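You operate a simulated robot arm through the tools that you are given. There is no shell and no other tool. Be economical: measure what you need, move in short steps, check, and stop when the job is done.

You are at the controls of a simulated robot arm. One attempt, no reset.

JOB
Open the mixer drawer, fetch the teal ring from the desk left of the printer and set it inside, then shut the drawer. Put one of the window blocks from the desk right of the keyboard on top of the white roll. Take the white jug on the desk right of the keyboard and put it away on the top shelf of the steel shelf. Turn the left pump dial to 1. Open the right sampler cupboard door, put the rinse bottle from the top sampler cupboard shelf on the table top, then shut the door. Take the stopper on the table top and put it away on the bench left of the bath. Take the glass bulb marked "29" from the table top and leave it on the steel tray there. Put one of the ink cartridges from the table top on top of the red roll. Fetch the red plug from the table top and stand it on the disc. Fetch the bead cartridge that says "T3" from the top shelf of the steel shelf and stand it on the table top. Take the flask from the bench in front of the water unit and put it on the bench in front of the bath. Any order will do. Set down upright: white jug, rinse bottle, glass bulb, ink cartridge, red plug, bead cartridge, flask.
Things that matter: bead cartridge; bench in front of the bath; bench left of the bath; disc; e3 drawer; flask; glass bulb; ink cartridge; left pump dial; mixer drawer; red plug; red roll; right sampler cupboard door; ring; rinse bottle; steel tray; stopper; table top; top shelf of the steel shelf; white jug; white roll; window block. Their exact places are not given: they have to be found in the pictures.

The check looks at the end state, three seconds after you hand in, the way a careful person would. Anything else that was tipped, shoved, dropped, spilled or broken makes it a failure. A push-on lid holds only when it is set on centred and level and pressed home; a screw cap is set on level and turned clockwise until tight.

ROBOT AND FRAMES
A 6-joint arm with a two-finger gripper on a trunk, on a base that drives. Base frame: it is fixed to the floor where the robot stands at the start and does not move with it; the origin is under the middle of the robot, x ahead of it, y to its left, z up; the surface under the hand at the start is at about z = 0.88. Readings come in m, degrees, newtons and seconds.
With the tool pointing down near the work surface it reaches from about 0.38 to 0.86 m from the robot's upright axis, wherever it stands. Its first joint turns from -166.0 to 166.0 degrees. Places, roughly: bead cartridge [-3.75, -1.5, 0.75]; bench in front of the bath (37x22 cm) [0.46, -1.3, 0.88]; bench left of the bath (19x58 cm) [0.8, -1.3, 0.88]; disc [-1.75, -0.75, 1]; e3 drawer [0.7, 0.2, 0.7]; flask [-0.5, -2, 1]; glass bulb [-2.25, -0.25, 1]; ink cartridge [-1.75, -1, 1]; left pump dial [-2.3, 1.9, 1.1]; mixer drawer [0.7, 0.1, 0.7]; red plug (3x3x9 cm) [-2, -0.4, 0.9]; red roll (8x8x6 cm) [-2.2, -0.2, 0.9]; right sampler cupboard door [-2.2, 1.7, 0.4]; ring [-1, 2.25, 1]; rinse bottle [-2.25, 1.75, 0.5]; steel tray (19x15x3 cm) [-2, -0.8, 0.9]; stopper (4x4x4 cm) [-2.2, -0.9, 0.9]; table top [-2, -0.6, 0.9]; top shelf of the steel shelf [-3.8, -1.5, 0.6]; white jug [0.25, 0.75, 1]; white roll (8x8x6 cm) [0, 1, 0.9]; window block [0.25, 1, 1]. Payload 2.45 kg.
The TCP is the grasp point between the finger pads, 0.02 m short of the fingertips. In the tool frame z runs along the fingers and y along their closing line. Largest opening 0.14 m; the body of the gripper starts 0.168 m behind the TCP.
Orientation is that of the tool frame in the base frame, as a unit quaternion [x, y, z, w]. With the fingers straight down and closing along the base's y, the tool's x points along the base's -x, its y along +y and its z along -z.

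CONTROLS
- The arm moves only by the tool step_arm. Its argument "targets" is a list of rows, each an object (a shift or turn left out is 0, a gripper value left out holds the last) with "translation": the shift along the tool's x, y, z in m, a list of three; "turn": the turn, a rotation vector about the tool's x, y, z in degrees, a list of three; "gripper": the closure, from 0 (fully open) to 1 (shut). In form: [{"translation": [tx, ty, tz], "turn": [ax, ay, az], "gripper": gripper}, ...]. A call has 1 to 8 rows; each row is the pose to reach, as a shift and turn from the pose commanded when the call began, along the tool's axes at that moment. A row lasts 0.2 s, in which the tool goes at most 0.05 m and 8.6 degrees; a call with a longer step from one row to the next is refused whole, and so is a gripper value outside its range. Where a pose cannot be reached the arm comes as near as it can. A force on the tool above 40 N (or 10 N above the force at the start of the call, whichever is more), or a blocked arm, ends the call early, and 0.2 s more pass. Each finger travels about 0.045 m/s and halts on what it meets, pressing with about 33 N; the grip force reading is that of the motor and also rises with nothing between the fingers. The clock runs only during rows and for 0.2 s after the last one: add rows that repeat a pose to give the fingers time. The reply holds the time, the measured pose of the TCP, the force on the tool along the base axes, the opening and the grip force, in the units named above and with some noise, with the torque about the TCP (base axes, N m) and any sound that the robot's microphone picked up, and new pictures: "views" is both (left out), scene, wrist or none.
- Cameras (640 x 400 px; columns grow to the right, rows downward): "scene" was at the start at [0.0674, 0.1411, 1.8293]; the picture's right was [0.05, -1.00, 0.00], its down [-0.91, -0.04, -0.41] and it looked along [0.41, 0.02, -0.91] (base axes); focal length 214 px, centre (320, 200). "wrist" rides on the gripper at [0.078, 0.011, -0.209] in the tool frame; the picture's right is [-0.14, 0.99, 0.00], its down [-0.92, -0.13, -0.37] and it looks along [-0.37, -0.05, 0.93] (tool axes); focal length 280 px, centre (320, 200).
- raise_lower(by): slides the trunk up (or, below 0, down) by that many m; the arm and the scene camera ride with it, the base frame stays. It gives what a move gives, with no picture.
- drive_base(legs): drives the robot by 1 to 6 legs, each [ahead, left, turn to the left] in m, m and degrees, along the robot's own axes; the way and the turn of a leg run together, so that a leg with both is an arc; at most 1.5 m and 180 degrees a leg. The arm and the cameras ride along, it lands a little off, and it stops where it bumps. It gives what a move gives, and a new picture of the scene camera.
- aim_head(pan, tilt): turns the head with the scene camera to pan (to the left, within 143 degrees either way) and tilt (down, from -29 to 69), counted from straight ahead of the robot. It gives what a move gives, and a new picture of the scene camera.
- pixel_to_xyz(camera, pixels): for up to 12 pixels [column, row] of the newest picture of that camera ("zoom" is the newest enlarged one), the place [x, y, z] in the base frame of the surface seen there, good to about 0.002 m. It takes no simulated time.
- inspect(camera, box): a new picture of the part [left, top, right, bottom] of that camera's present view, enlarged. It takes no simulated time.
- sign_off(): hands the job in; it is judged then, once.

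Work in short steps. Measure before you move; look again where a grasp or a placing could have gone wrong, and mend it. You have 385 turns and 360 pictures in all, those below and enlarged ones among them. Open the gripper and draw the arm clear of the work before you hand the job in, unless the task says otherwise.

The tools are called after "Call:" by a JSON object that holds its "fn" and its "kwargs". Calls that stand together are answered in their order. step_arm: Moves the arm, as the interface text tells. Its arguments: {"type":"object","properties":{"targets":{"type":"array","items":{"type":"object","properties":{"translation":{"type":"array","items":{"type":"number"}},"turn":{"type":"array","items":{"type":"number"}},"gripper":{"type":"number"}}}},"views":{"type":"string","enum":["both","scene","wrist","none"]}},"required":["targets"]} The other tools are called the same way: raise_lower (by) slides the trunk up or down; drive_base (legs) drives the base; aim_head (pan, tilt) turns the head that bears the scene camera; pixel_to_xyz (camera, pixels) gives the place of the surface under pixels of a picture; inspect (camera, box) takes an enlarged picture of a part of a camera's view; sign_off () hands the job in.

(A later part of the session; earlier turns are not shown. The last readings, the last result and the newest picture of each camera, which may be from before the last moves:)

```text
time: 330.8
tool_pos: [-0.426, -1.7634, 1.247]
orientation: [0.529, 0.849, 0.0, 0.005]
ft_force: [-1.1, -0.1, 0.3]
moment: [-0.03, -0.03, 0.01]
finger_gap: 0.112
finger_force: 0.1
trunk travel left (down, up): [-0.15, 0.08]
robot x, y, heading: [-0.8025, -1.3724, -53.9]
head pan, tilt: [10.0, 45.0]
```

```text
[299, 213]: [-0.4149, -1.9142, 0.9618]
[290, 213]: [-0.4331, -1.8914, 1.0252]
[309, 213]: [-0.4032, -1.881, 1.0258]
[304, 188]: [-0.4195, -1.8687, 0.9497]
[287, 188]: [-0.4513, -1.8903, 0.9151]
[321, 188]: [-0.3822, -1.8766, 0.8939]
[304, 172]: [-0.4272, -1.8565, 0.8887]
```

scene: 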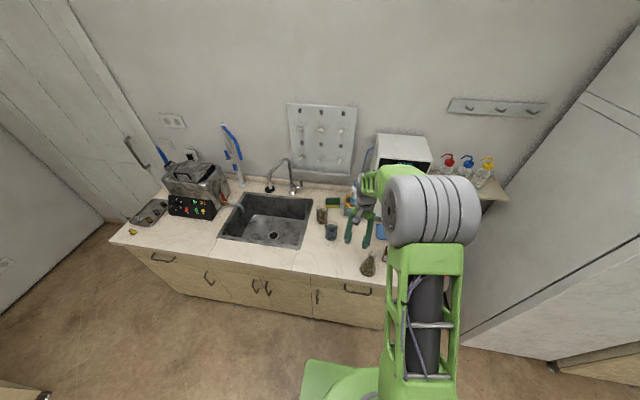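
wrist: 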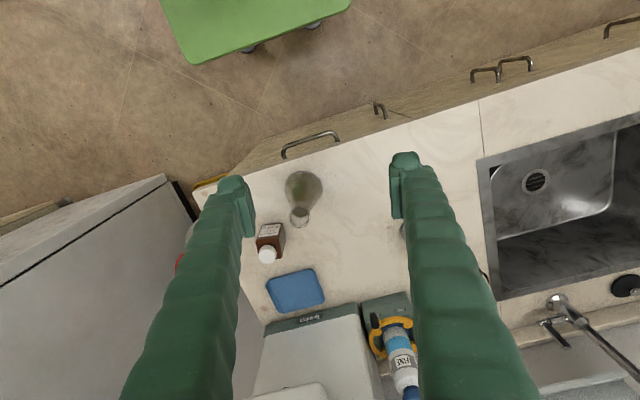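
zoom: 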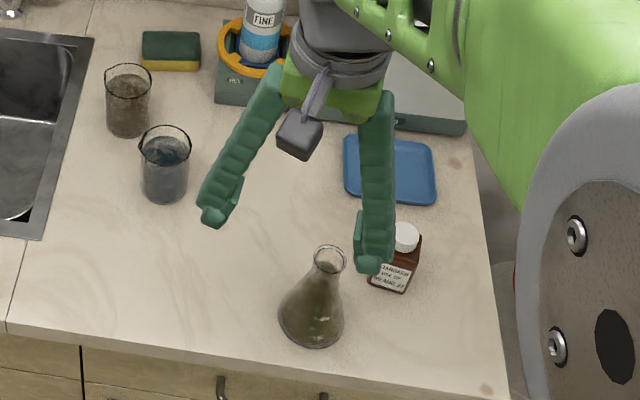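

Flask neck centre is (-0.419, -1.886), rim 1.025. I go over it and grip the neck at z≈1.005.

Call:
{"fn": "step_arm", "kwargs": {"targets": [{"translation": [-0.037, -0.016, 0], "gripper": 0.43}, {"translation": [-0.075, -0.032, 0]}, {"translation": [-0.1119, -0.0481, 0]}, {"translation": [-0.1119, -0.0481, 0.045]}, {"translation": [-0.1119, -0.0481, 0.09]}, {"translation": [-0.1119, -0.0481, 0.135]}, {"translation": [-0.1119, -0.0481, 0.17]}, {"translation": [-0.1119, -0.0481, 0.17]}], "views": "wrist"}}

Call:
{"fn": "pixel_to_xyz", "kwargs": {"camera": "wrist", "pixels": [[305, 185], [340, 185], [320, 185], [320, 205], [320, 168]]}}

```text
time: 332.6
tool_pos: [-0.4191, -1.8871, 1.0778]
orientation: [0.529, 0.848, 0.001, 0.004]
ft_force: [1.2, 0.5, 0.4]
moment: [-0.02, -0.01, -0.02]
finger_gap: 0.0799
finger_force: 0.1
trunk travel left (down, up): [-0.15, 0.08]
robot x, y, heading: [-0.7978, -1.3727, -54.4]
head pan, tilt: [10.0, 45.0]
```

wrist: 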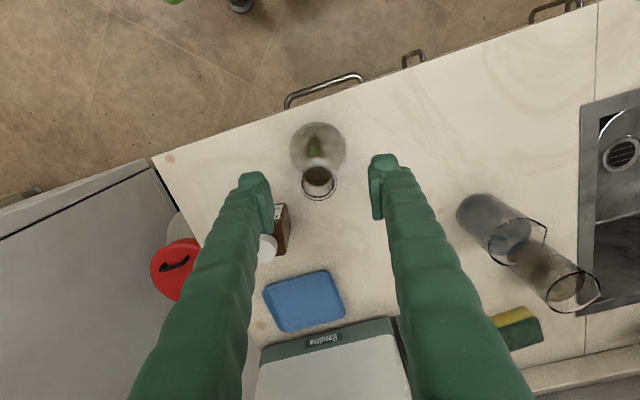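

```text
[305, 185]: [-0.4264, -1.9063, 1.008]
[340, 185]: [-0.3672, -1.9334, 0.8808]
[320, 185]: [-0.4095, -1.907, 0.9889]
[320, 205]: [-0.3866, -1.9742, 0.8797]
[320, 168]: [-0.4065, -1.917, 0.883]
```

Rim centre by ray is (-0.416, -1.895), so I shift 8 mm forward, descend and close.

Call:
{"fn": "step_arm", "kwargs": {"targets": [{"translation": [-0.008, 0, 0]}, {"translation": [-0.008, 0, 0.035]}, {"translation": [-0.008, 0, 0.065]}, {"translation": [-0.008, 0, 0.073]}, {"translation": [-0.008, 0, 0.073]}], "views": "wrist"}}

```text
time: 333.8
tool_pos: [-0.4143, -1.8936, 1.0052]
orientation: [0.529, 0.849, 0.0, 0.003]
ft_force: [0.1, -0.1, 0.4]
moment: [0.04, 0.01, -0.03]
finger_gap: 0.0799
finger_force: 0.0
trunk travel left (down, up): [-0.15, 0.08]
robot x, y, heading: [-0.799, -1.3683, -54.3]
head pan, tilt: [10.0, 45.0]
```

wrist: 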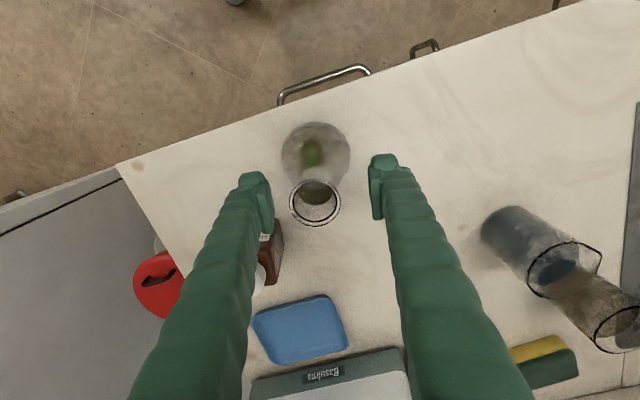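

Neck nearly centred, 4 mm to one side. I correct that and close.

Call:
{"fn": "step_arm", "kwargs": {"targets": [{"translation": [0, -0.004, 0]}, {"translation": [0, -0.004, 0], "gripper": 1}, {"translation": [0, -0.004, 0], "gripper": 1}, {"translation": [0, -0.004, 0], "gripper": 1}, {"translation": [0, -0.004, 0], "gripper": 1}, {"translation": [0, -0.004, 0], "gripper": 1}], "views": "none"}}

Call:
{"fn": "step_arm", "kwargs": {"targets": [{"gripper": 1}, {"translation": [0, 0, -0.03]}, {"translation": [0, 0, -0.07]}, {"translation": [0, 0, -0.11]}, {"translation": [0, 0, -0.15]}, {"translation": [0, 0, -0.19]}, {"translation": [0, 0, -0.23]}], "views": "both"}}

```text
time: 335.2
tool_pos: [-0.4179, -1.8967, 1.0051]
orientation: [0.529, 0.849, 0.0, 0.005]
ft_force: [-0.6, 0.3, 1.0]
moment: [-0.06, 0.05, 0.03]
finger_gap: 0.0338
finger_force: 32.6
trunk travel left (down, up): [-0.15, 0.08]
robot x, y, heading: [-0.8017, -1.3738, -54.3]
head pan, tilt: [10.0, 45.0]
```

```text
time: 336.8
tool_pos: [-0.4188, -1.8946, 1.2341]
orientation: [0.529, 0.848, 0.001, 0.005]
ft_force: [-0.5, 0.2, -1.2]
moment: [0.0, 0.01, 0.0]
finger_gap: 0.0335
finger_force: 33.0
trunk travel left (down, up): [-0.15, 0.08]
robot x, y, heading: [-0.8007, -1.3723, -54.2]
head pan, tilt: [10.0, 45.0]
```

scene: 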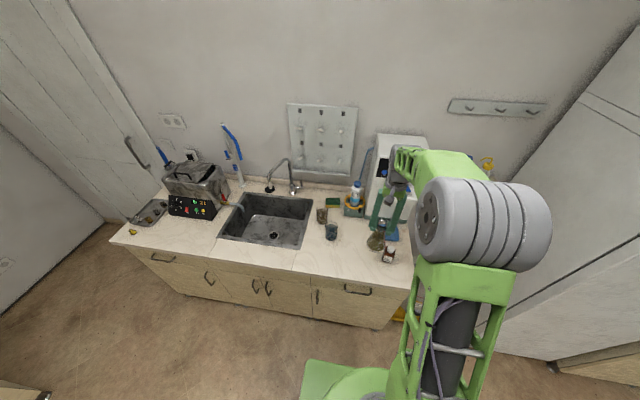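
wrist: 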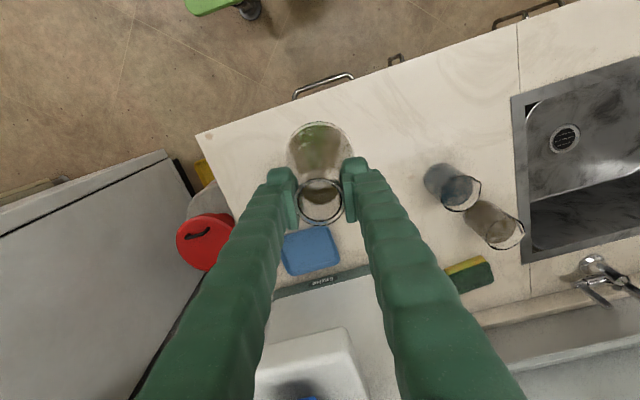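

Flask is held upright. I retract 0.15 m, then drive 1.0 m left to in front of the bath.

Call:
{"fn": "step_arm", "kwargs": {"targets": [{"translation": [0.04, 0, 0]}, {"translation": [0.08, 0, 0]}, {"translation": [0.12, 0, 0]}, {"translation": [0.15, 0, 0]}], "views": "none"}}

Call:
{"fn": "drive_base", "kwargs": {"legs": [[0, 1.03, 0]]}}

Call:
{"fn": "inspect", "kwargs": {"camera": "scene", "box": [250, 150, 450, 275]}}

```text
time: 337.8
tool_pos: [-0.4838, -1.7599, 1.2336]
orientation: [0.529, 0.848, 0.0, 0.005]
ft_force: [0.4, -0.3, -1.4]
moment: [-0.04, -0.01, 0.02]
finger_gap: 0.0337
finger_force: 33.0
trunk travel left (down, up): [-0.15, 0.08]
robot x, y, heading: [-0.8043, -1.3736, -54.2]
head pan, tilt: [10.0, 45.0]
```

```text
time: 347.0
tool_pos: [0.3468, -1.1555, 1.233]
orientation: [0.524, 0.852, 0.001, 0.004]
ft_force: [-0.4, 0.9, -1.3]
moment: [-0.01, -0.03, 0.0]
finger_gap: 0.0313
finger_force: 32.8
trunk travel left (down, up): [-0.15, 0.08]
robot x, y, heading: [0.0243, -0.7687, -53.6]
head pan, tilt: [10.0, 45.0]
```

scene: 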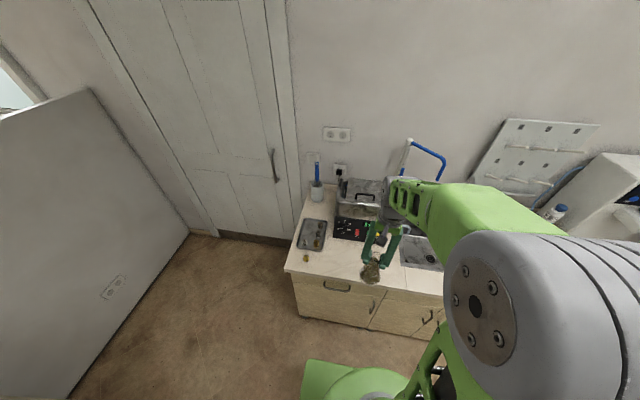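

```text
3.20 times, centred on (350, 212) of scene
```

zoom: 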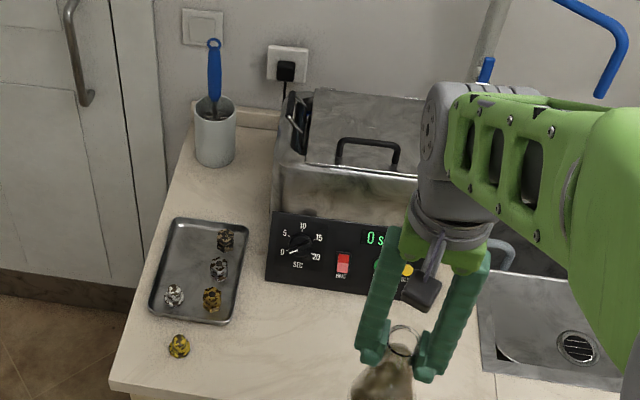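

I move the flask to (0.439, -1.2905) in front of the bath and lower it.

Call:
{"fn": "step_arm", "kwargs": {"targets": [{"translation": [-0.045, 0.006, 0]}, {"translation": [-0.09, 0.012, 0]}, {"translation": [-0.13, 0.018, 0.01]}, {"translation": [-0.1622, 0.0215, 0.03]}, {"translation": [-0.1622, 0.0215, 0.075]}, {"translation": [-0.1622, 0.0215, 0.12]}, {"translation": [-0.1622, 0.0215, 0.165]}, {"translation": [-0.1622, 0.0215, 0.2]}], "views": "wrist"}}

Call:
{"fn": "inspect", "kwargs": {"camera": "scene", "box": [320, 180, 420, 280]}}

```text
time: 348.8
tool_pos: [0.4404, -1.2894, 1.0336]
orientation: [0.524, 0.851, 0.001, 0.004]
ft_force: [0.1, 0.3, -0.7]
moment: [0.0, 0.02, -0.01]
finger_gap: 0.031
finger_force: 32.6
trunk travel left (down, up): [-0.15, 0.08]
robot x, y, heading: [0.0261, -0.771, -53.4]
head pan, tilt: [10.0, 45.0]
```

wrist: 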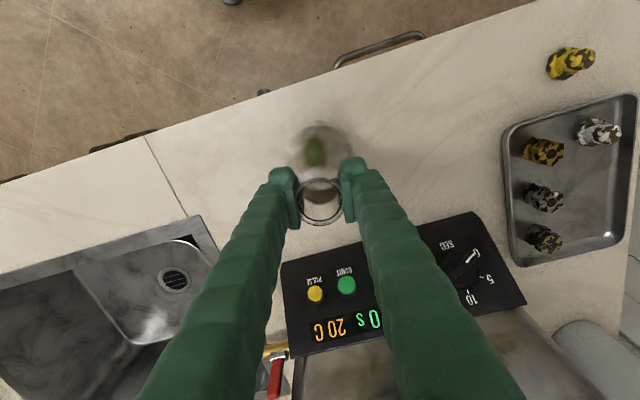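

```text
4.00 times, centred on (370, 230) of scene
```

zoom: 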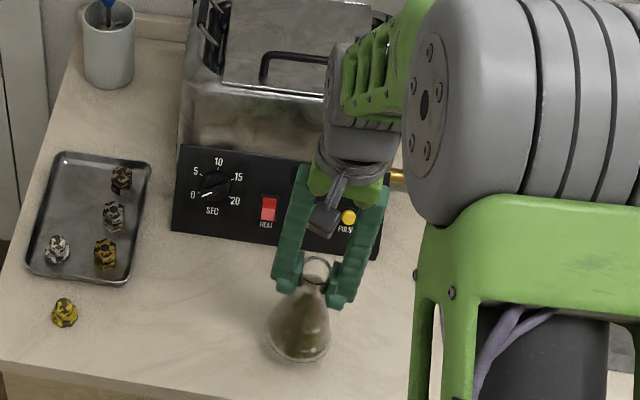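

Good spot and upright. I lower the remaining ~2.8 cm to contact.

Call:
{"fn": "step_arm", "kwargs": {"targets": [{"translation": [0, 0, 0.012]}, {"translation": [0, 0, 0.02]}, {"translation": [0, 0, 0.0245]}, {"translation": [0, 0, 0.027]}, {"translation": [0, 0, 0.029]}], "views": "none"}}

```text
time: 350.0
tool_pos: [0.4411, -1.2907, 1.0052]
orientation: [0.525, 0.851, 0.0, 0.004]
ft_force: [0.0, 0.4, -1.9]
moment: [-0.01, -0.02, 0.0]
finger_gap: 0.0312
finger_force: 33.1
trunk travel left (down, up): [-0.15, 0.08]
robot x, y, heading: [0.0274, -0.7695, -53.4]
head pan, tilt: [10.0, 45.0]
```

No contact yet; a few more millimetres.

Call:
{"fn": "step_arm", "kwargs": {"targets": [{"translation": [0, 0, 0.0015]}, {"translation": [0, 0, 0.003]}, {"translation": [0, 0, 0.0045]}], "views": "none"}}

```text
time: 350.8
tool_pos: [0.4412, -1.2907, 1.0029]
orientation: [0.526, 0.851, -0.001, 0.007]
ft_force: [-1.4, 1.3, 33.2]
moment: [0.03, 0.07, 0.07]
finger_gap: 0.0317
finger_force: 32.7
trunk travel left (down, up): [-0.15, 0.08]
robot x, y, heading: [0.0219, -0.7719, -53.7]
head pan, tilt: [10.0, 45.0]
```

Call:
{"fn": "step_arm", "kwargs": {"targets": [{"translation": [0, 0, -0.002], "gripper": 0.65}, {"translation": [0, 0, -0.002], "gripper": 0.5}, {"translation": [0, 0, -0.002], "gripper": 0.5}, {"translation": [0, 0, -0.04]}, {"translation": [0, 0, -0.085]}, {"translation": [0, 0, -0.13]}, {"translation": [0, 0, -0.175]}, {"translation": [0, 0, -0.22]}], "views": "wrist"}}

Call:
{"fn": "inspect", "kwargs": {"camera": "scene", "box": [320, 180, 420, 280]}}

```text
time: 352.6
tool_pos: [0.438, -1.2874, 1.2218]
orientation: [0.525, 0.851, 0.001, 0.004]
ft_force: [-0.7, 0.1, -0.2]
moment: [0.0, -0.01, 0.04]
finger_gap: 0.07
finger_force: 0.1
trunk travel left (down, up): [-0.15, 0.08]
robot x, y, heading: [0.0282, -0.7719, -53.7]
head pan, tilt: [10.0, 45.0]
```

wrist: 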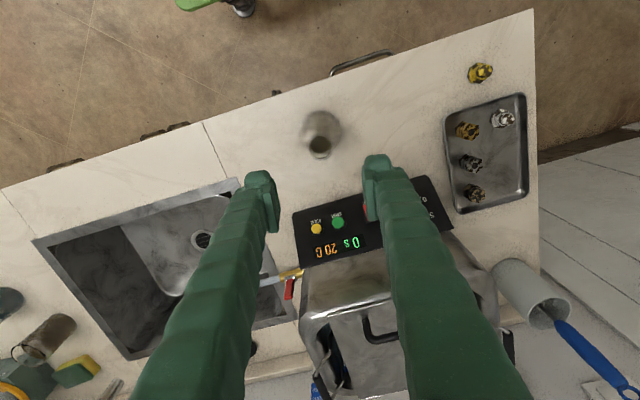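

```text
4.00 times, centred on (370, 230) of scene
```

zoom: 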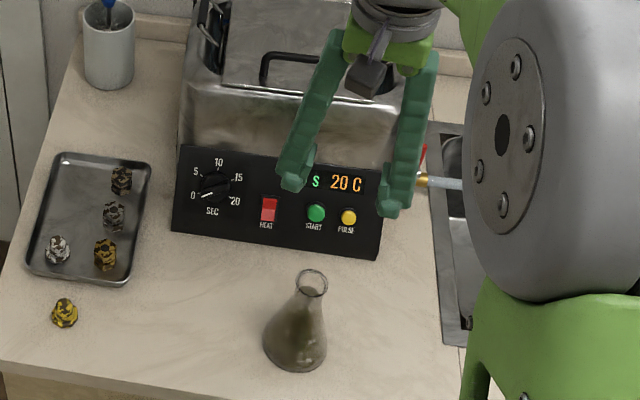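

Flask stands in front of the bath. Next I go to the east side of the table for the bulb and the plug: retract, drive back, and turn to face the table.

Call:
{"fn": "step_arm", "kwargs": {"targets": [{"translation": [0.04, 0, 0]}, {"translation": [0.08, 0, 0]}, {"translation": [0.12, 0, 0]}, {"translation": [0.15, 0, 0]}], "views": "none"}}

Call:
{"fn": "drive_base", "kwargs": {"legs": [[-0.75, -0.28, 0], [-0.7, -0.28, 0], [0, 0, -90]]}}

Call:
{"fn": "aim_head", "kwargs": {"pan": 5, "tilt": 55}}

```text
time: 353.6
tool_pos: [0.3723, -1.1547, 1.2212]
orientation: [0.525, 0.851, 0.0, 0.005]
ft_force: [-0.1, 0.8, 0.5]
moment: [0.0, -0.01, 0.0]
finger_gap: 0.0698
finger_force: 0.2
trunk travel left (down, up): [-0.15, 0.08]
robot x, y, heading: [0.022, -0.7701, -53.5]
head pan, tilt: [10.0, 45.0]
```

```text
time: 365.4
tool_pos: [-1.669, -0.2818, 1.2208]
orientation: [0.973, 0.231, -0.003, 0.003]
ft_force: [-0.2, -0.2, -0.6]
moment: [0.0, 0.0, 0.0]
finger_gap: 0.0703
finger_force: 0.0
trunk travel left (down, up): [-0.15, 0.08]
robot x, y, heading: [-1.287, 0.0663, -143.5]
head pan, tilt: [10.0, 45.0]
```

scene: 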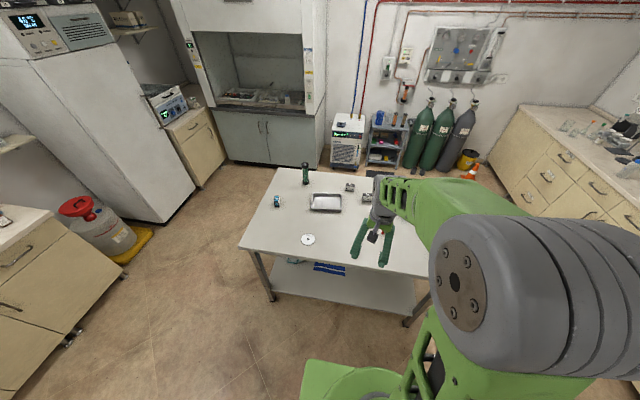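

```text
time: 366.1
tool_pos: [-1.6704, -0.2811, 1.221]
orientation: [0.973, 0.231, -0.002, 0.004]
ft_force: [0.1, 0.0, -0.8]
moment: [0.01, 0.01, -0.02]
finger_gap: 0.0702
finger_force: 0.1
trunk travel left (down, up): [-0.15, 0.08]
robot x, y, heading: [-1.2822, 0.0633, -143.5]
head pan, tilt: [5.0, 55.0]
```

scene: 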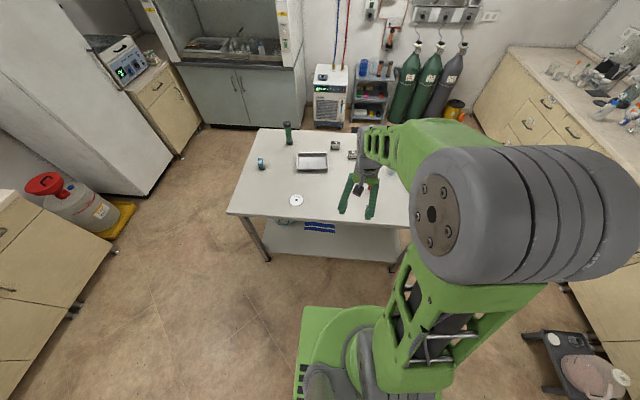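

I drive ahead 0.3 m so the bulb, tray, plug and disc are all in reach, and look with the wrist camera.

Call:
{"fn": "drive_base", "kwargs": {"legs": [[0.3, 0, 0]]}}

Call:
{"fn": "step_arm", "kwargs": {"targets": [{"translation": [0.03, -0.035, 0], "gripper": 0.2}, {"translation": [0.06, -0.07, 0]}, {"translation": [0.09, -0.1, 0]}, {"translation": [0.12, -0.13, 0]}, {"translation": [0.15, -0.16, 0]}, {"translation": [0.17, -0.2, 0]}, {"translation": [0.17, -0.24, 0]}], "views": "wrist"}}

```text
time: 368.2
tool_pos: [-1.9126, -0.4638, 1.22]
orientation: [0.972, 0.233, -0.003, 0.004]
ft_force: [0.4, -0.1, -0.5]
moment: [0.04, -0.05, 0.03]
finger_gap: 0.0698
finger_force: 0.0
trunk travel left (down, up): [-0.15, 0.08]
robot x, y, heading: [-1.5297, -0.1144, -143.6]
head pan, tilt: [5.0, 55.0]
```

scene: 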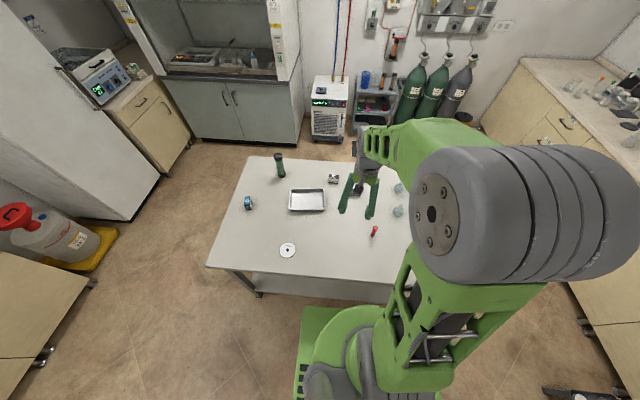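

```text
time: 369.8
tool_pos: [-1.8715, -0.1714, 1.2172]
orientation: [0.973, 0.232, -0.003, 0.003]
ft_force: [-0.3, -0.2, -0.5]
moment: [0.01, -0.02, 0.0]
finger_gap: 0.1117
finger_force: 0.1
trunk travel left (down, up): [-0.15, 0.08]
robot x, y, heading: [-1.5294, -0.1162, -143.4]
head pan, tilt: [5.0, 55.0]
```

wrist: 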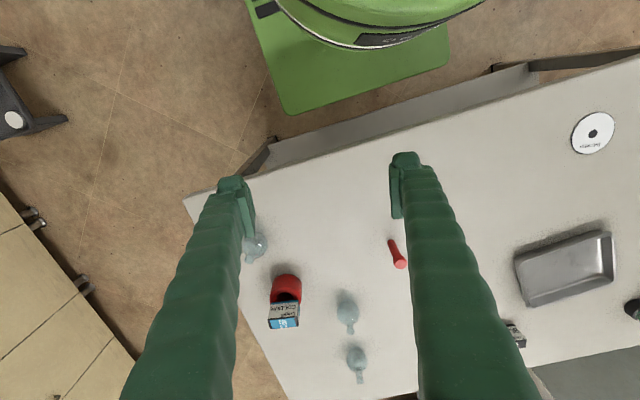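

Bulb C is at wrist (255,248). I move above it for label and exact position.

Call:
{"fn": "step_arm", "kwargs": {"targets": [{"translation": [-0.035, -0.027, 0.01]}, {"translation": [-0.07, -0.054, 0.02]}, {"translation": [-0.105, -0.08, 0.03]}, {"translation": [-0.14, -0.107, 0.04]}, {"translation": [-0.165, -0.134, 0.05]}, {"translation": [-0.175, -0.157, 0.05]}], "views": "wrist"}}

Call:
{"fn": "inspect", "kwargs": {"camera": "wrist", "box": [230, 140, 410, 260]}}

```text
time: 371.2
tool_pos: [-2.0976, -0.1116, 1.1694]
orientation: [0.973, 0.232, -0.003, 0.003]
ft_force: [-0.7, 0.7, -0.5]
moment: [-0.01, -0.04, -0.01]
finger_gap: 0.1118
finger_force: 0.0
trunk travel left (down, up): [-0.15, 0.08]
robot x, y, heading: [-1.5273, -0.1153, -143.3]
head pan, tilt: [5.0, 55.0]
```

wrist: 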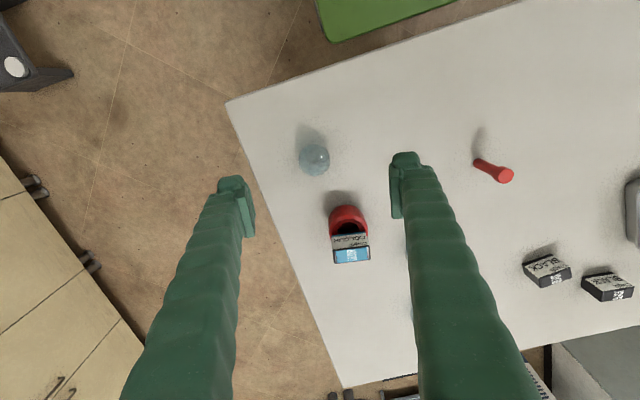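

```text
3.33 times, centred on (320, 200) of wrist
```

zoom: 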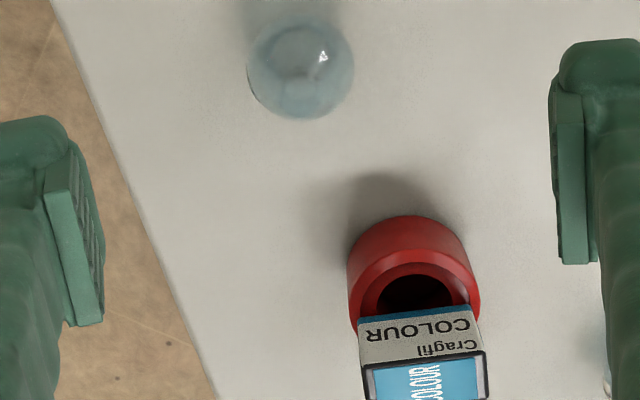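

I zoom on bulb C and measure its neck and body.

Call:
{"fn": "inspect", "kwargs": {"camera": "wrist", "box": [290, 140, 340, 180]}}

Call:
{"fn": "pixel_to_xyz", "kwargs": {"camera": "zoom", "pixels": [[320, 200], [340, 180], [300, 180], [320, 160], [320, 240], [190, 200], [420, 190], [310, 60], [310, 340]]}}

Call:
{"fn": "aim_head", "kwargs": {"pan": -20, "tilt": 55}}

```text
10.00 times, centred on (315, 160) of wrist
```

zoom: 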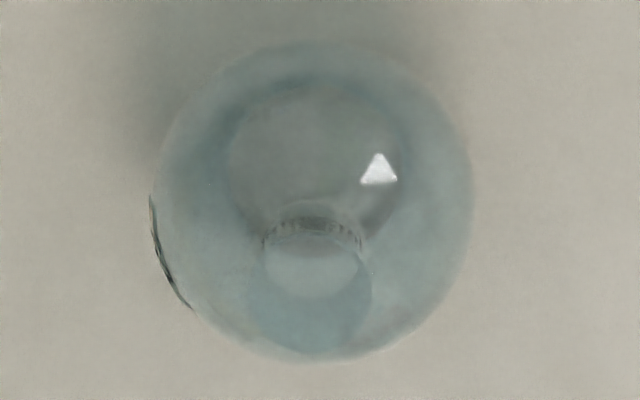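

```text
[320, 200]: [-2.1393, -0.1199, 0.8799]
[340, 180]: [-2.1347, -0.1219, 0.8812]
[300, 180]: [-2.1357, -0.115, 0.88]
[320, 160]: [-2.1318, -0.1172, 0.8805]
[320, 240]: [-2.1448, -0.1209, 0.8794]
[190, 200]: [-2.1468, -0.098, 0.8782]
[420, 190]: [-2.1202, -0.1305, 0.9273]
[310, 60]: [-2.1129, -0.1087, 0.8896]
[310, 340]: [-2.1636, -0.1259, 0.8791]
```

```text
time: 372.1
tool_pos: [-2.0965, -0.1127, 1.1689]
orientation: [0.972, 0.233, -0.003, 0.003]
ft_force: [0.0, 0.3, -0.3]
moment: [0.02, 0.01, 0.01]
finger_gap: 0.1123
finger_force: 0.1
trunk travel left (down, up): [-0.15, 0.08]
robot x, y, heading: [-1.5302, -0.1168, -143.3]
head pan, tilt: [-20.0, 55.0]
```

scene: 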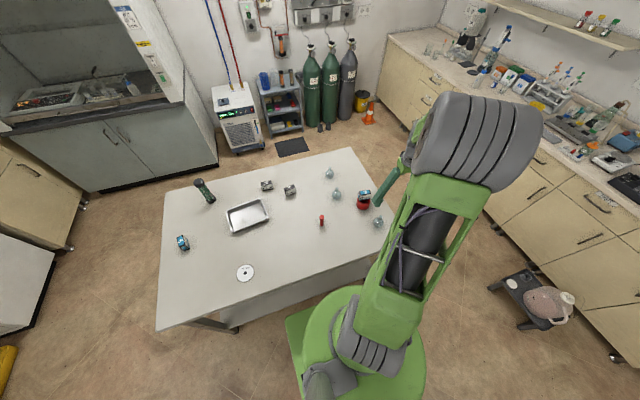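

Elimination says C = 29; its label faces the table edge. Geometry: sphere radius 27 mm at (-2.134, -0.117), neck rim about 0.962. I go above the neck with a 60 mm opening.

Call:
{"fn": "step_arm", "kwargs": {"targets": [{"translation": [-0.018, -0.006, 0], "gripper": 0.57}, {"translation": [-0.0354, -0.0131, 0.02]}, {"translation": [-0.0354, -0.0131, 0.06]}, {"translation": [-0.0354, -0.0131, 0.1]}, {"translation": [-0.0354, -0.0131, 0.14]}, {"translation": [-0.0354, -0.0131, 0.165]}, {"translation": [-0.0354, -0.0131, 0.165]}], "views": "wrist"}}

Call:
{"fn": "inspect", "kwargs": {"camera": "wrist", "box": [260, 130, 380, 220]}}

```text
time: 373.7
tool_pos: [-2.1353, -0.1183, 1.0046]
orientation: [0.972, 0.233, -0.002, 0.003]
ft_force: [-0.2, -0.9, 0.3]
moment: [0.0, 0.03, 0.0]
finger_gap: 0.0602
finger_force: 0.2
trunk travel left (down, up): [-0.15, 0.08]
robot x, y, heading: [-1.5281, -0.1158, -143.4]
head pan, tilt: [-20.0, 55.0]
```

wrist: 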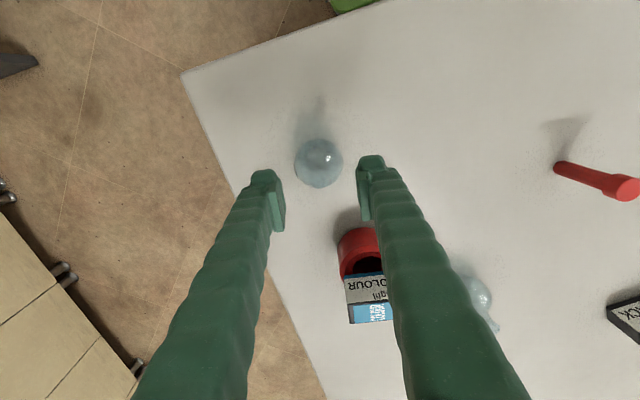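

```text
4.44 times, centred on (320, 175) of wrist
```

zoom: 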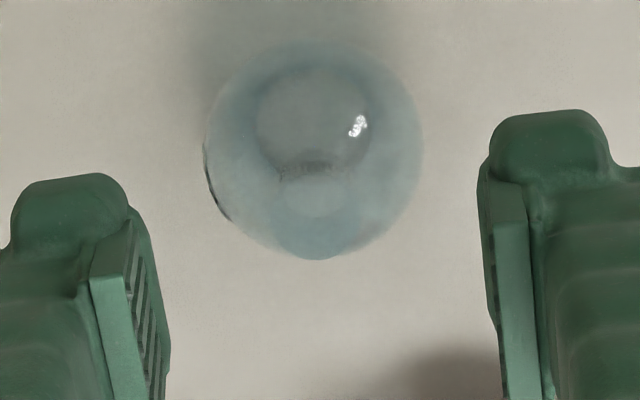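

Alignment is within 2 mm. I lower to z=0.953 and close on the neck.

Call:
{"fn": "step_arm", "kwargs": {"targets": [{"translation": [0, -0.002, 0.025]}, {"translation": [0, -0.002, 0.045]}, {"translation": [0, -0.002, 0.051]}, {"translation": [0, -0.002, 0.051]}, {"translation": [0, -0.002, 0.051], "gripper": 1}, {"translation": [0, -0.002, 0.051], "gripper": 1}, {"translation": [0, -0.002, 0.051], "gripper": 1}, {"translation": [0, -0.002, 0.051], "gripper": 1}], "views": "wrist"}}

Call:
{"fn": "inspect", "kwargs": {"camera": "wrist", "box": [260, 130, 380, 220]}}

```text
time: 375.5
tool_pos: [-2.1366, -0.1162, 0.9532]
orientation: [0.973, 0.232, -0.003, 0.004]
ft_force: [0.4, 0.2, -0.2]
moment: [0.01, 0.03, 0.03]
finger_gap: 0.0151
finger_force: 25.0
trunk travel left (down, up): [-0.15, 0.08]
robot x, y, heading: [-1.5298, -0.1142, -143.7]
head pan, tilt: [-20.0, 55.0]
```

wrist: 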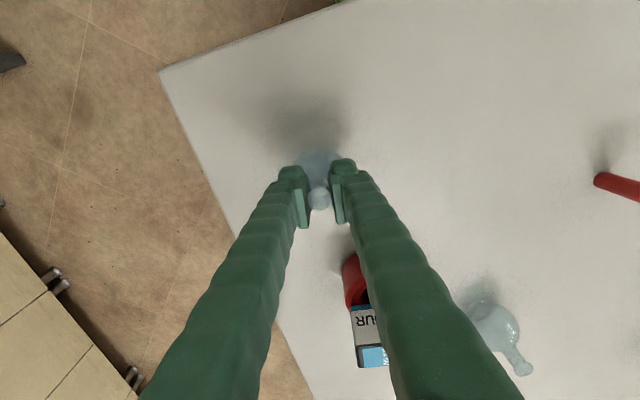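

```text
4.44 times, centred on (320, 175) of wrist
```

zoom: 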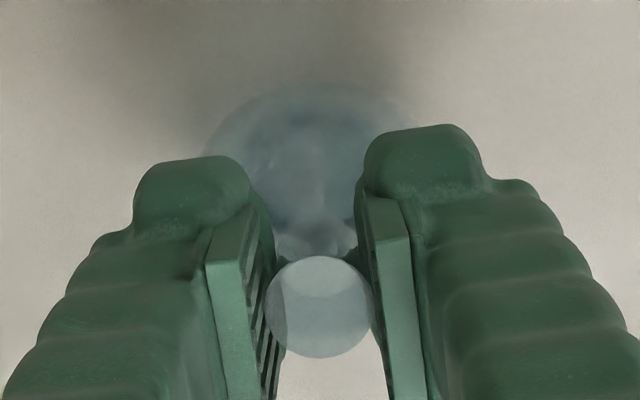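

Neck gripped. I lift and carry the bulb toward the tray centre (-1.982, -0.800) in two moves.

Call:
{"fn": "step_arm", "kwargs": {"targets": [{"gripper": 1}, {"translation": [0, 0, -0.03]}, {"translation": [0, 0, -0.07]}, {"translation": [0, 0, -0.115]}, {"translation": [0, 0, -0.16]}, {"translation": [-0.008, 0.045, -0.16]}, {"translation": [-0.02, 0.09, -0.16]}, {"translation": [-0.033, 0.136, -0.16]}], "views": "wrist"}}

Call:
{"fn": "inspect", "kwargs": {"camera": "scene", "box": [300, 150, 420, 250]}}

```text
time: 377.3
tool_pos: [-2.1026, -0.2529, 1.1157]
orientation: [0.973, 0.232, -0.003, 0.003]
ft_force: [-0.1, 0.1, -0.6]
moment: [0.05, -0.01, -0.01]
finger_gap: 0.0151
finger_force: 25.0
trunk travel left (down, up): [-0.15, 0.08]
robot x, y, heading: [-1.5288, -0.1163, -143.2]
head pan, tilt: [-20.0, 55.0]
```

wrist: 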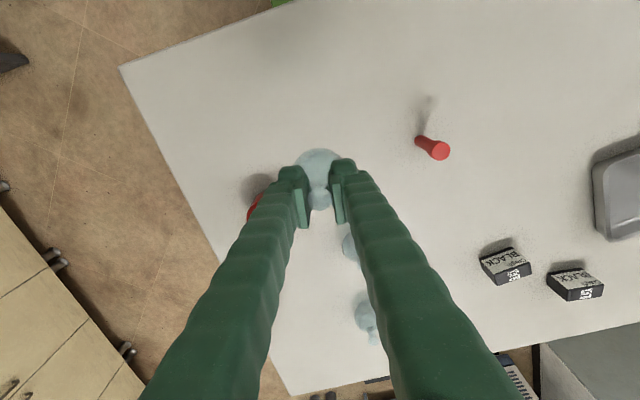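

```text
4.00 times, centred on (360, 200) of scene
```

zoom: 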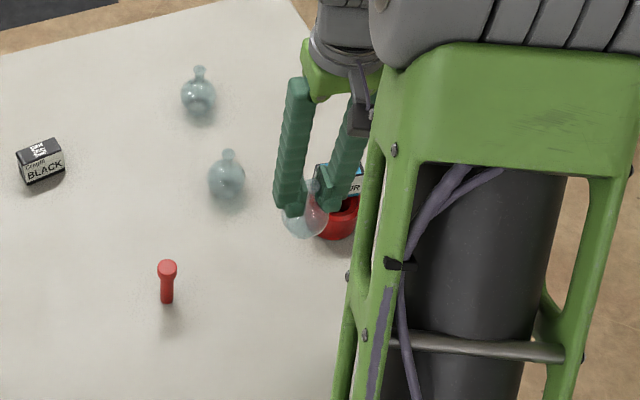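

Bulb is held upright. I continue to the tray.

Call:
{"fn": "step_arm", "kwargs": {"targets": [{"translation": [-0.0116, 0.0453, 0]}, {"translation": [-0.0232, 0.0905, 0]}, {"translation": [-0.0349, 0.1358, 0]}, {"translation": [-0.0465, 0.181, 0]}, {"translation": [-0.0581, 0.2263, 0]}, {"translation": [-0.0697, 0.2715, 0]}, {"translation": [-0.0813, 0.3168, 0]}, {"translation": [-0.093, 0.362, 0]}], "views": "none"}}

Call:
{"fn": "step_arm", "kwargs": {"targets": [{"translation": [-0.0116, 0.0453, 0]}, {"translation": [-0.0232, 0.0905, 0]}, {"translation": [-0.0349, 0.1358, 0]}, {"translation": [-0.0465, 0.181, 0]}, {"translation": [-0.0465, 0.181, 0.04]}, {"translation": [-0.0465, 0.181, 0.08]}, {"translation": [-0.0465, 0.181, 0.11]}], "views": "both"}}

Call:
{"fn": "inspect", "kwargs": {"camera": "scene", "box": [200, 170, 300, 250]}}

```text
time: 379.1
tool_pos: [-2.0224, -0.6165, 1.1146]
orientation: [0.973, 0.233, -0.003, 0.003]
ft_force: [0.2, -0.1, -0.2]
moment: [0.05, 0.02, 0.01]
finger_gap: 0.0151
finger_force: 24.9
trunk travel left (down, up): [-0.15, 0.08]
robot x, y, heading: [-1.5302, -0.1191, -143.5]
head pan, tilt: [-20.0, 55.0]
```

```text
time: 380.7
tool_pos: [-1.9833, -0.7999, 1.0058]
orientation: [0.973, 0.232, -0.002, 0.003]
ft_force: [0.1, -0.6, -1.0]
moment: [0.02, 0.0, -0.02]
finger_gap: 0.0149
finger_force: 24.7
trunk travel left (down, up): [-0.15, 0.08]
robot x, y, heading: [-1.5279, -0.1124, -143.4]
head pan, tilt: [-20.0, 55.0]
```

scene: 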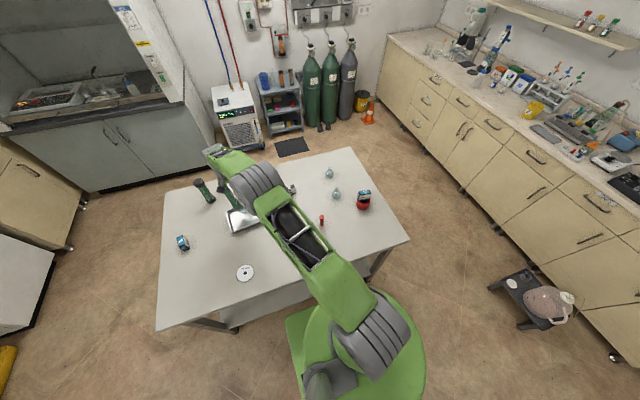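
wrist: 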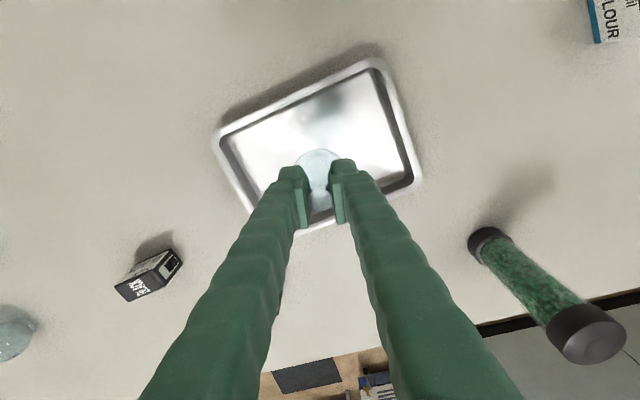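

```text
5.00 times, centred on (250, 210) of scene
```

zoom: 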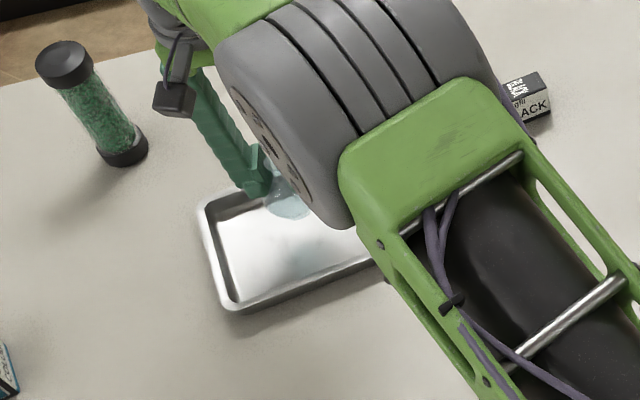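

Bulb is over the tray; I centre it 1 cm and lower it to the tray floor gently.

Call:
{"fn": "step_arm", "kwargs": {"targets": [{"translation": [0.01, 0, 0.015]}, {"translation": [0.01, 0, 0.035]}, {"translation": [0.01, 0, 0.045]}, {"translation": [0.01, 0, 0.048]}, {"translation": [0.01, 0, 0.05]}], "views": "none"}}

```text
time: 381.9
tool_pos: [-1.9742, -0.7953, 0.9581]
orientation: [0.973, 0.233, -0.003, 0.004]
ft_force: [-0.7, 0.5, -0.6]
moment: [-0.01, -0.01, 0.0]
finger_gap: 0.0152
finger_force: 24.9
trunk travel left (down, up): [-0.15, 0.08]
robot x, y, heading: [-1.5295, -0.1138, -143.6]
head pan, tilt: [-20.0, 55.0]
```

Call:
{"fn": "step_arm", "kwargs": {"targets": [{"translation": [0, 0, 0.0012]}, {"translation": [0, 0, 0.0024]}, {"translation": [0, 0, 0.0036]}], "views": "none"}}

```text
time: 382.7
tool_pos: [-1.9741, -0.7954, 0.9567]
orientation: [0.973, 0.232, -0.005, 0.005]
ft_force: [1.3, 1.0, 20.0]
moment: [0.17, -0.18, 0.0]
finger_gap: 0.0153
finger_force: 25.0
trunk travel left (down, up): [-0.15, 0.08]
robot x, y, heading: [-1.5288, -0.1125, -143.5]
head pan, tilt: [-20.0, 55.0]
```

Contact. I open gently and rise.

Call:
{"fn": "step_arm", "kwargs": {"targets": [{"translation": [0, 0, -0.0015], "gripper": 0.8}, {"translation": [0, 0, -0.0015], "gripper": 0.65}, {"translation": [0, 0, -0.0015], "gripper": 0.65}, {"translation": [0, 0, -0.04]}, {"translation": [0, 0, -0.085]}, {"translation": [0, 0, -0.13]}, {"translation": [0, 0, -0.17]}, {"translation": [0, 0, -0.2]}], "views": "wrist"}}

Call:
{"fn": "inspect", "kwargs": {"camera": "wrist", "box": [250, 80, 410, 200]}}

```text
time: 384.5
tool_pos: [-1.9718, -0.7939, 1.1557]
orientation: [0.973, 0.232, -0.003, 0.004]
ft_force: [0.7, 0.5, -0.2]
moment: [-0.03, 0.0, -0.01]
finger_gap: 0.0491
finger_force: 0.1
trunk travel left (down, up): [-0.15, 0.08]
robot x, y, heading: [-1.5326, -0.1155, -143.4]
head pan, tilt: [-20.0, 55.0]
```

wrist: 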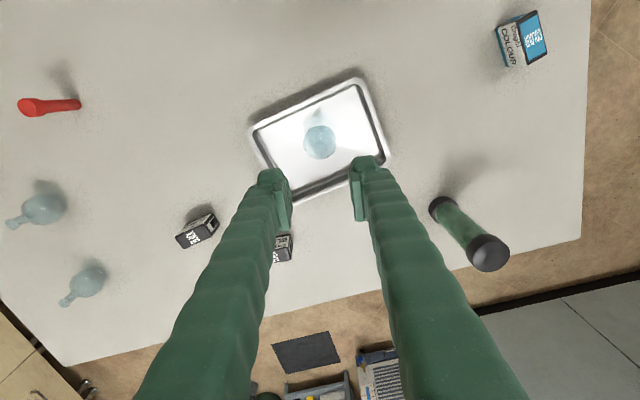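

```text
3.33 times, centred on (330, 140) of wrist
```

zoom: 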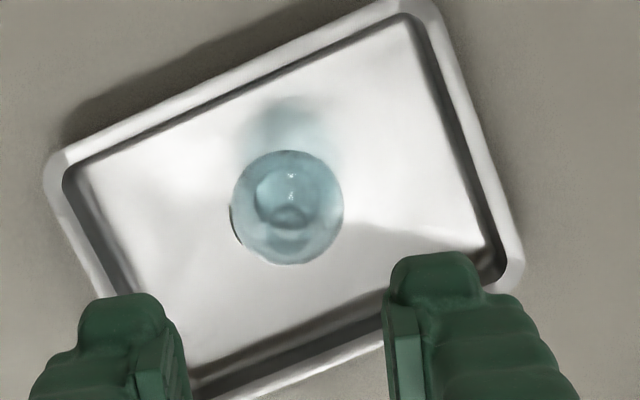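

The bulb stands in the tray. Now the red plug at about (-2.055, -0.408): I move the arm near it.

Call:
{"fn": "step_arm", "kwargs": {"targets": [{"translation": [0.0125, -0.045, 0]}, {"translation": [0.025, -0.09, 0]}, {"translation": [0.0375, -0.135, 0]}, {"translation": [0.05, -0.18, 0]}, {"translation": [0.0625, -0.225, 0]}, {"translation": [0.075, -0.27, 0]}, {"translation": [0.0875, -0.315, 0]}, {"translation": [0.1, -0.36, 0]}], "views": "wrist"}}

Call:
{"fn": "inspect", "kwargs": {"camera": "wrist", "box": [240, 90, 400, 210]}}

```text
time: 386.3
tool_pos: [-2.0478, -0.4248, 1.1513]
orientation: [0.973, 0.233, -0.002, 0.003]
ft_force: [0.1, 0.2, 0.1]
moment: [-0.02, -0.01, 0.0]
finger_gap: 0.0491
finger_force: 0.1
trunk travel left (down, up): [-0.15, 0.08]
robot x, y, heading: [-1.5298, -0.1183, -143.3]
head pan, tilt: [-20.0, 55.0]
```

wrist: 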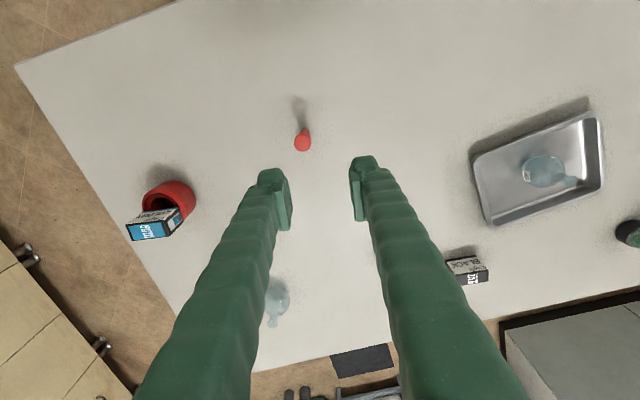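

```text
3.33 times, centred on (320, 150) of wrist
```

zoom: 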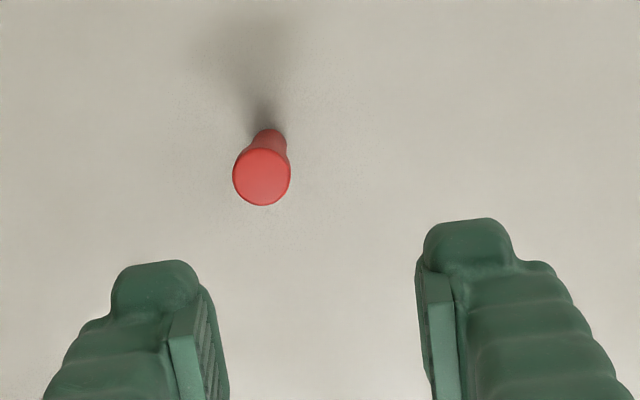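

The bulb's label is now visible in the tray at (527,173). I zoom to confirm it, and measure the plug's head.

Call:
{"fn": "pixel_to_xyz", "kwargs": {"camera": "zoom", "pixels": [[262, 178], [240, 178], [284, 178], [262, 200], [262, 155], [268, 135]]}}

Call:
{"fn": "inspect", "kwargs": {"camera": "wrist", "box": [510, 150, 566, 192]}}

Call:
{"fn": "pixel_to_xyz", "kwargs": {"camera": "scene", "pixels": [[245, 274], [236, 274], [254, 272], [245, 267], [245, 281]]}}

```text
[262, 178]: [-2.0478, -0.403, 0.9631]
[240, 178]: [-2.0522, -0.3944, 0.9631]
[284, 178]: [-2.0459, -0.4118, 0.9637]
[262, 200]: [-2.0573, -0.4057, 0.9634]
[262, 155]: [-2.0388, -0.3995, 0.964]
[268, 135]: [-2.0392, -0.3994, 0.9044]
```

```text
9.52 times, centred on (538, 171) of wrist
```

zoom: 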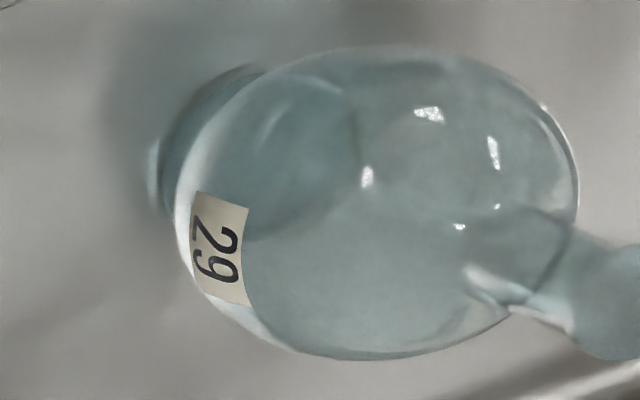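

```text
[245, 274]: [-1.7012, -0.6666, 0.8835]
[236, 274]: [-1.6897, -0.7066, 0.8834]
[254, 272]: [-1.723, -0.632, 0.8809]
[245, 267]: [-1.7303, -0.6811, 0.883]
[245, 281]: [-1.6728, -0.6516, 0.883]
```

Label 29 confirmed. I pick the plug: head centre (-2.0485, -0.403), top 0.963.

Call:
{"fn": "step_arm", "kwargs": {"targets": [{"translation": [0.009, -0.02, 0]}, {"translation": [0.009, -0.02, 0.045]}, {"translation": [0.009, -0.02, 0.09]}, {"translation": [0.009, -0.02, 0.135]}, {"translation": [0.009, -0.02, 0.15]}, {"translation": [0.009, -0.02, 0.15]}], "views": "wrist"}}

Call:
{"fn": "inspect", "kwargs": {"camera": "scene", "box": [225, 255, 265, 290]}}

```text
time: 387.7
tool_pos: [-2.049, -0.4058, 1.0011]
orientation: [0.973, 0.233, -0.003, 0.003]
ft_force: [-0.3, 0.0, 0.0]
moment: [0.0, 0.0, 0.03]
finger_gap: 0.049
finger_force: 0.1
trunk travel left (down, up): [-0.15, 0.08]
robot x, y, heading: [-1.5308, -0.1107, -143.5]
head pan, tilt: [-20.0, 55.0]
```

wrist: 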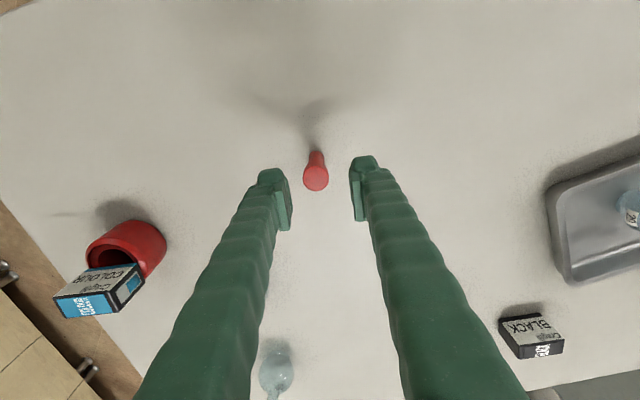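

```text
11.43 times, centred on (245, 272) of scene
```

zoom: 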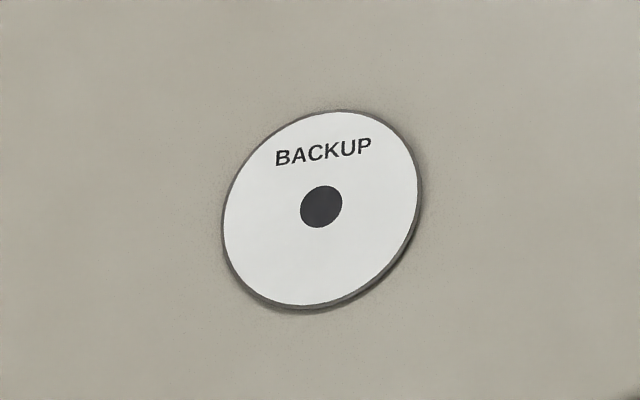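

Plug head is 4 mm to one side. I adjust, lower to 0.945, close and lift.

Call:
{"fn": "step_arm", "kwargs": {"targets": [{"translation": [0, -0.004, 0.025]}, {"translation": [0, -0.004, 0.05]}, {"translation": [0, -0.004, 0.056]}, {"translation": [0, -0.004, 0.056]}, {"translation": [0, -0.004, 0.056], "gripper": 1}, {"translation": [0, -0.004, 0.056], "gripper": 1}, {"translation": [0, -0.004, 0.056], "gripper": 1}, {"translation": [0, -0.004, 0.056], "gripper": 1}], "views": "none"}}

Call:
{"fn": "step_arm", "kwargs": {"targets": [{"gripper": 1}, {"translation": [0, 0, -0.04]}, {"translation": [0, 0, -0.085]}, {"translation": [0, 0, -0.13]}, {"translation": [0, 0, -0.16]}], "views": "wrist"}}

Call:
{"fn": "pixel_to_xyz", "kwargs": {"camera": "scene", "pixels": [[245, 272.5], [236.7, 275], [253.6, 270.5], [247, 264.5], [243, 281.2]]}}

```text
time: 389.5
tool_pos: [-2.0493, -0.4049, 0.9458]
orientation: [0.973, 0.233, -0.003, 0.003]
ft_force: [-0.5, 0.8, -0.4]
moment: [0.02, 0.0, 0.0]
finger_gap: 0.0186
finger_force: 33.1
trunk travel left (down, up): [-0.15, 0.08]
robot x, y, heading: [-1.5287, -0.1137, -143.5]
head pan, tilt: [-20.0, 55.0]
```

```text
time: 390.7
tool_pos: [-2.0501, -0.4041, 1.1044]
orientation: [0.972, 0.233, -0.003, 0.003]
ft_force: [0.3, 0.3, 0.1]
moment: [-0.01, 0.03, 0.01]
finger_gap: 0.0184
finger_force: 33.0
trunk travel left (down, up): [-0.15, 0.08]
robot x, y, heading: [-1.5312, -0.1155, -143.4]
head pan, tilt: [-20.0, 55.0]
```

wrist: 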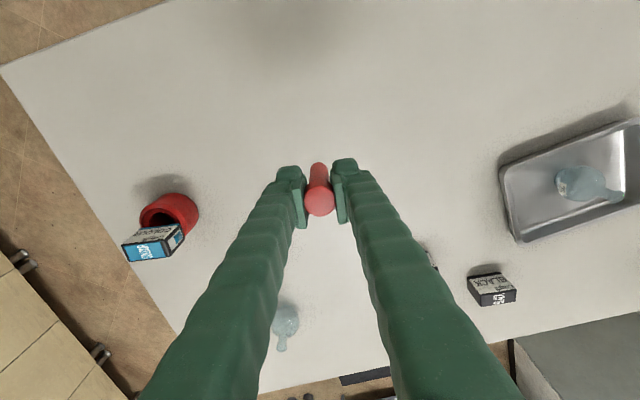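

```text
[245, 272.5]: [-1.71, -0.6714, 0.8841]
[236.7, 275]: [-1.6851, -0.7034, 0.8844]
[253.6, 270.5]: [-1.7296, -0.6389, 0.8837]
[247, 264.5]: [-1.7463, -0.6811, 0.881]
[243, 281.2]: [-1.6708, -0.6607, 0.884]
```

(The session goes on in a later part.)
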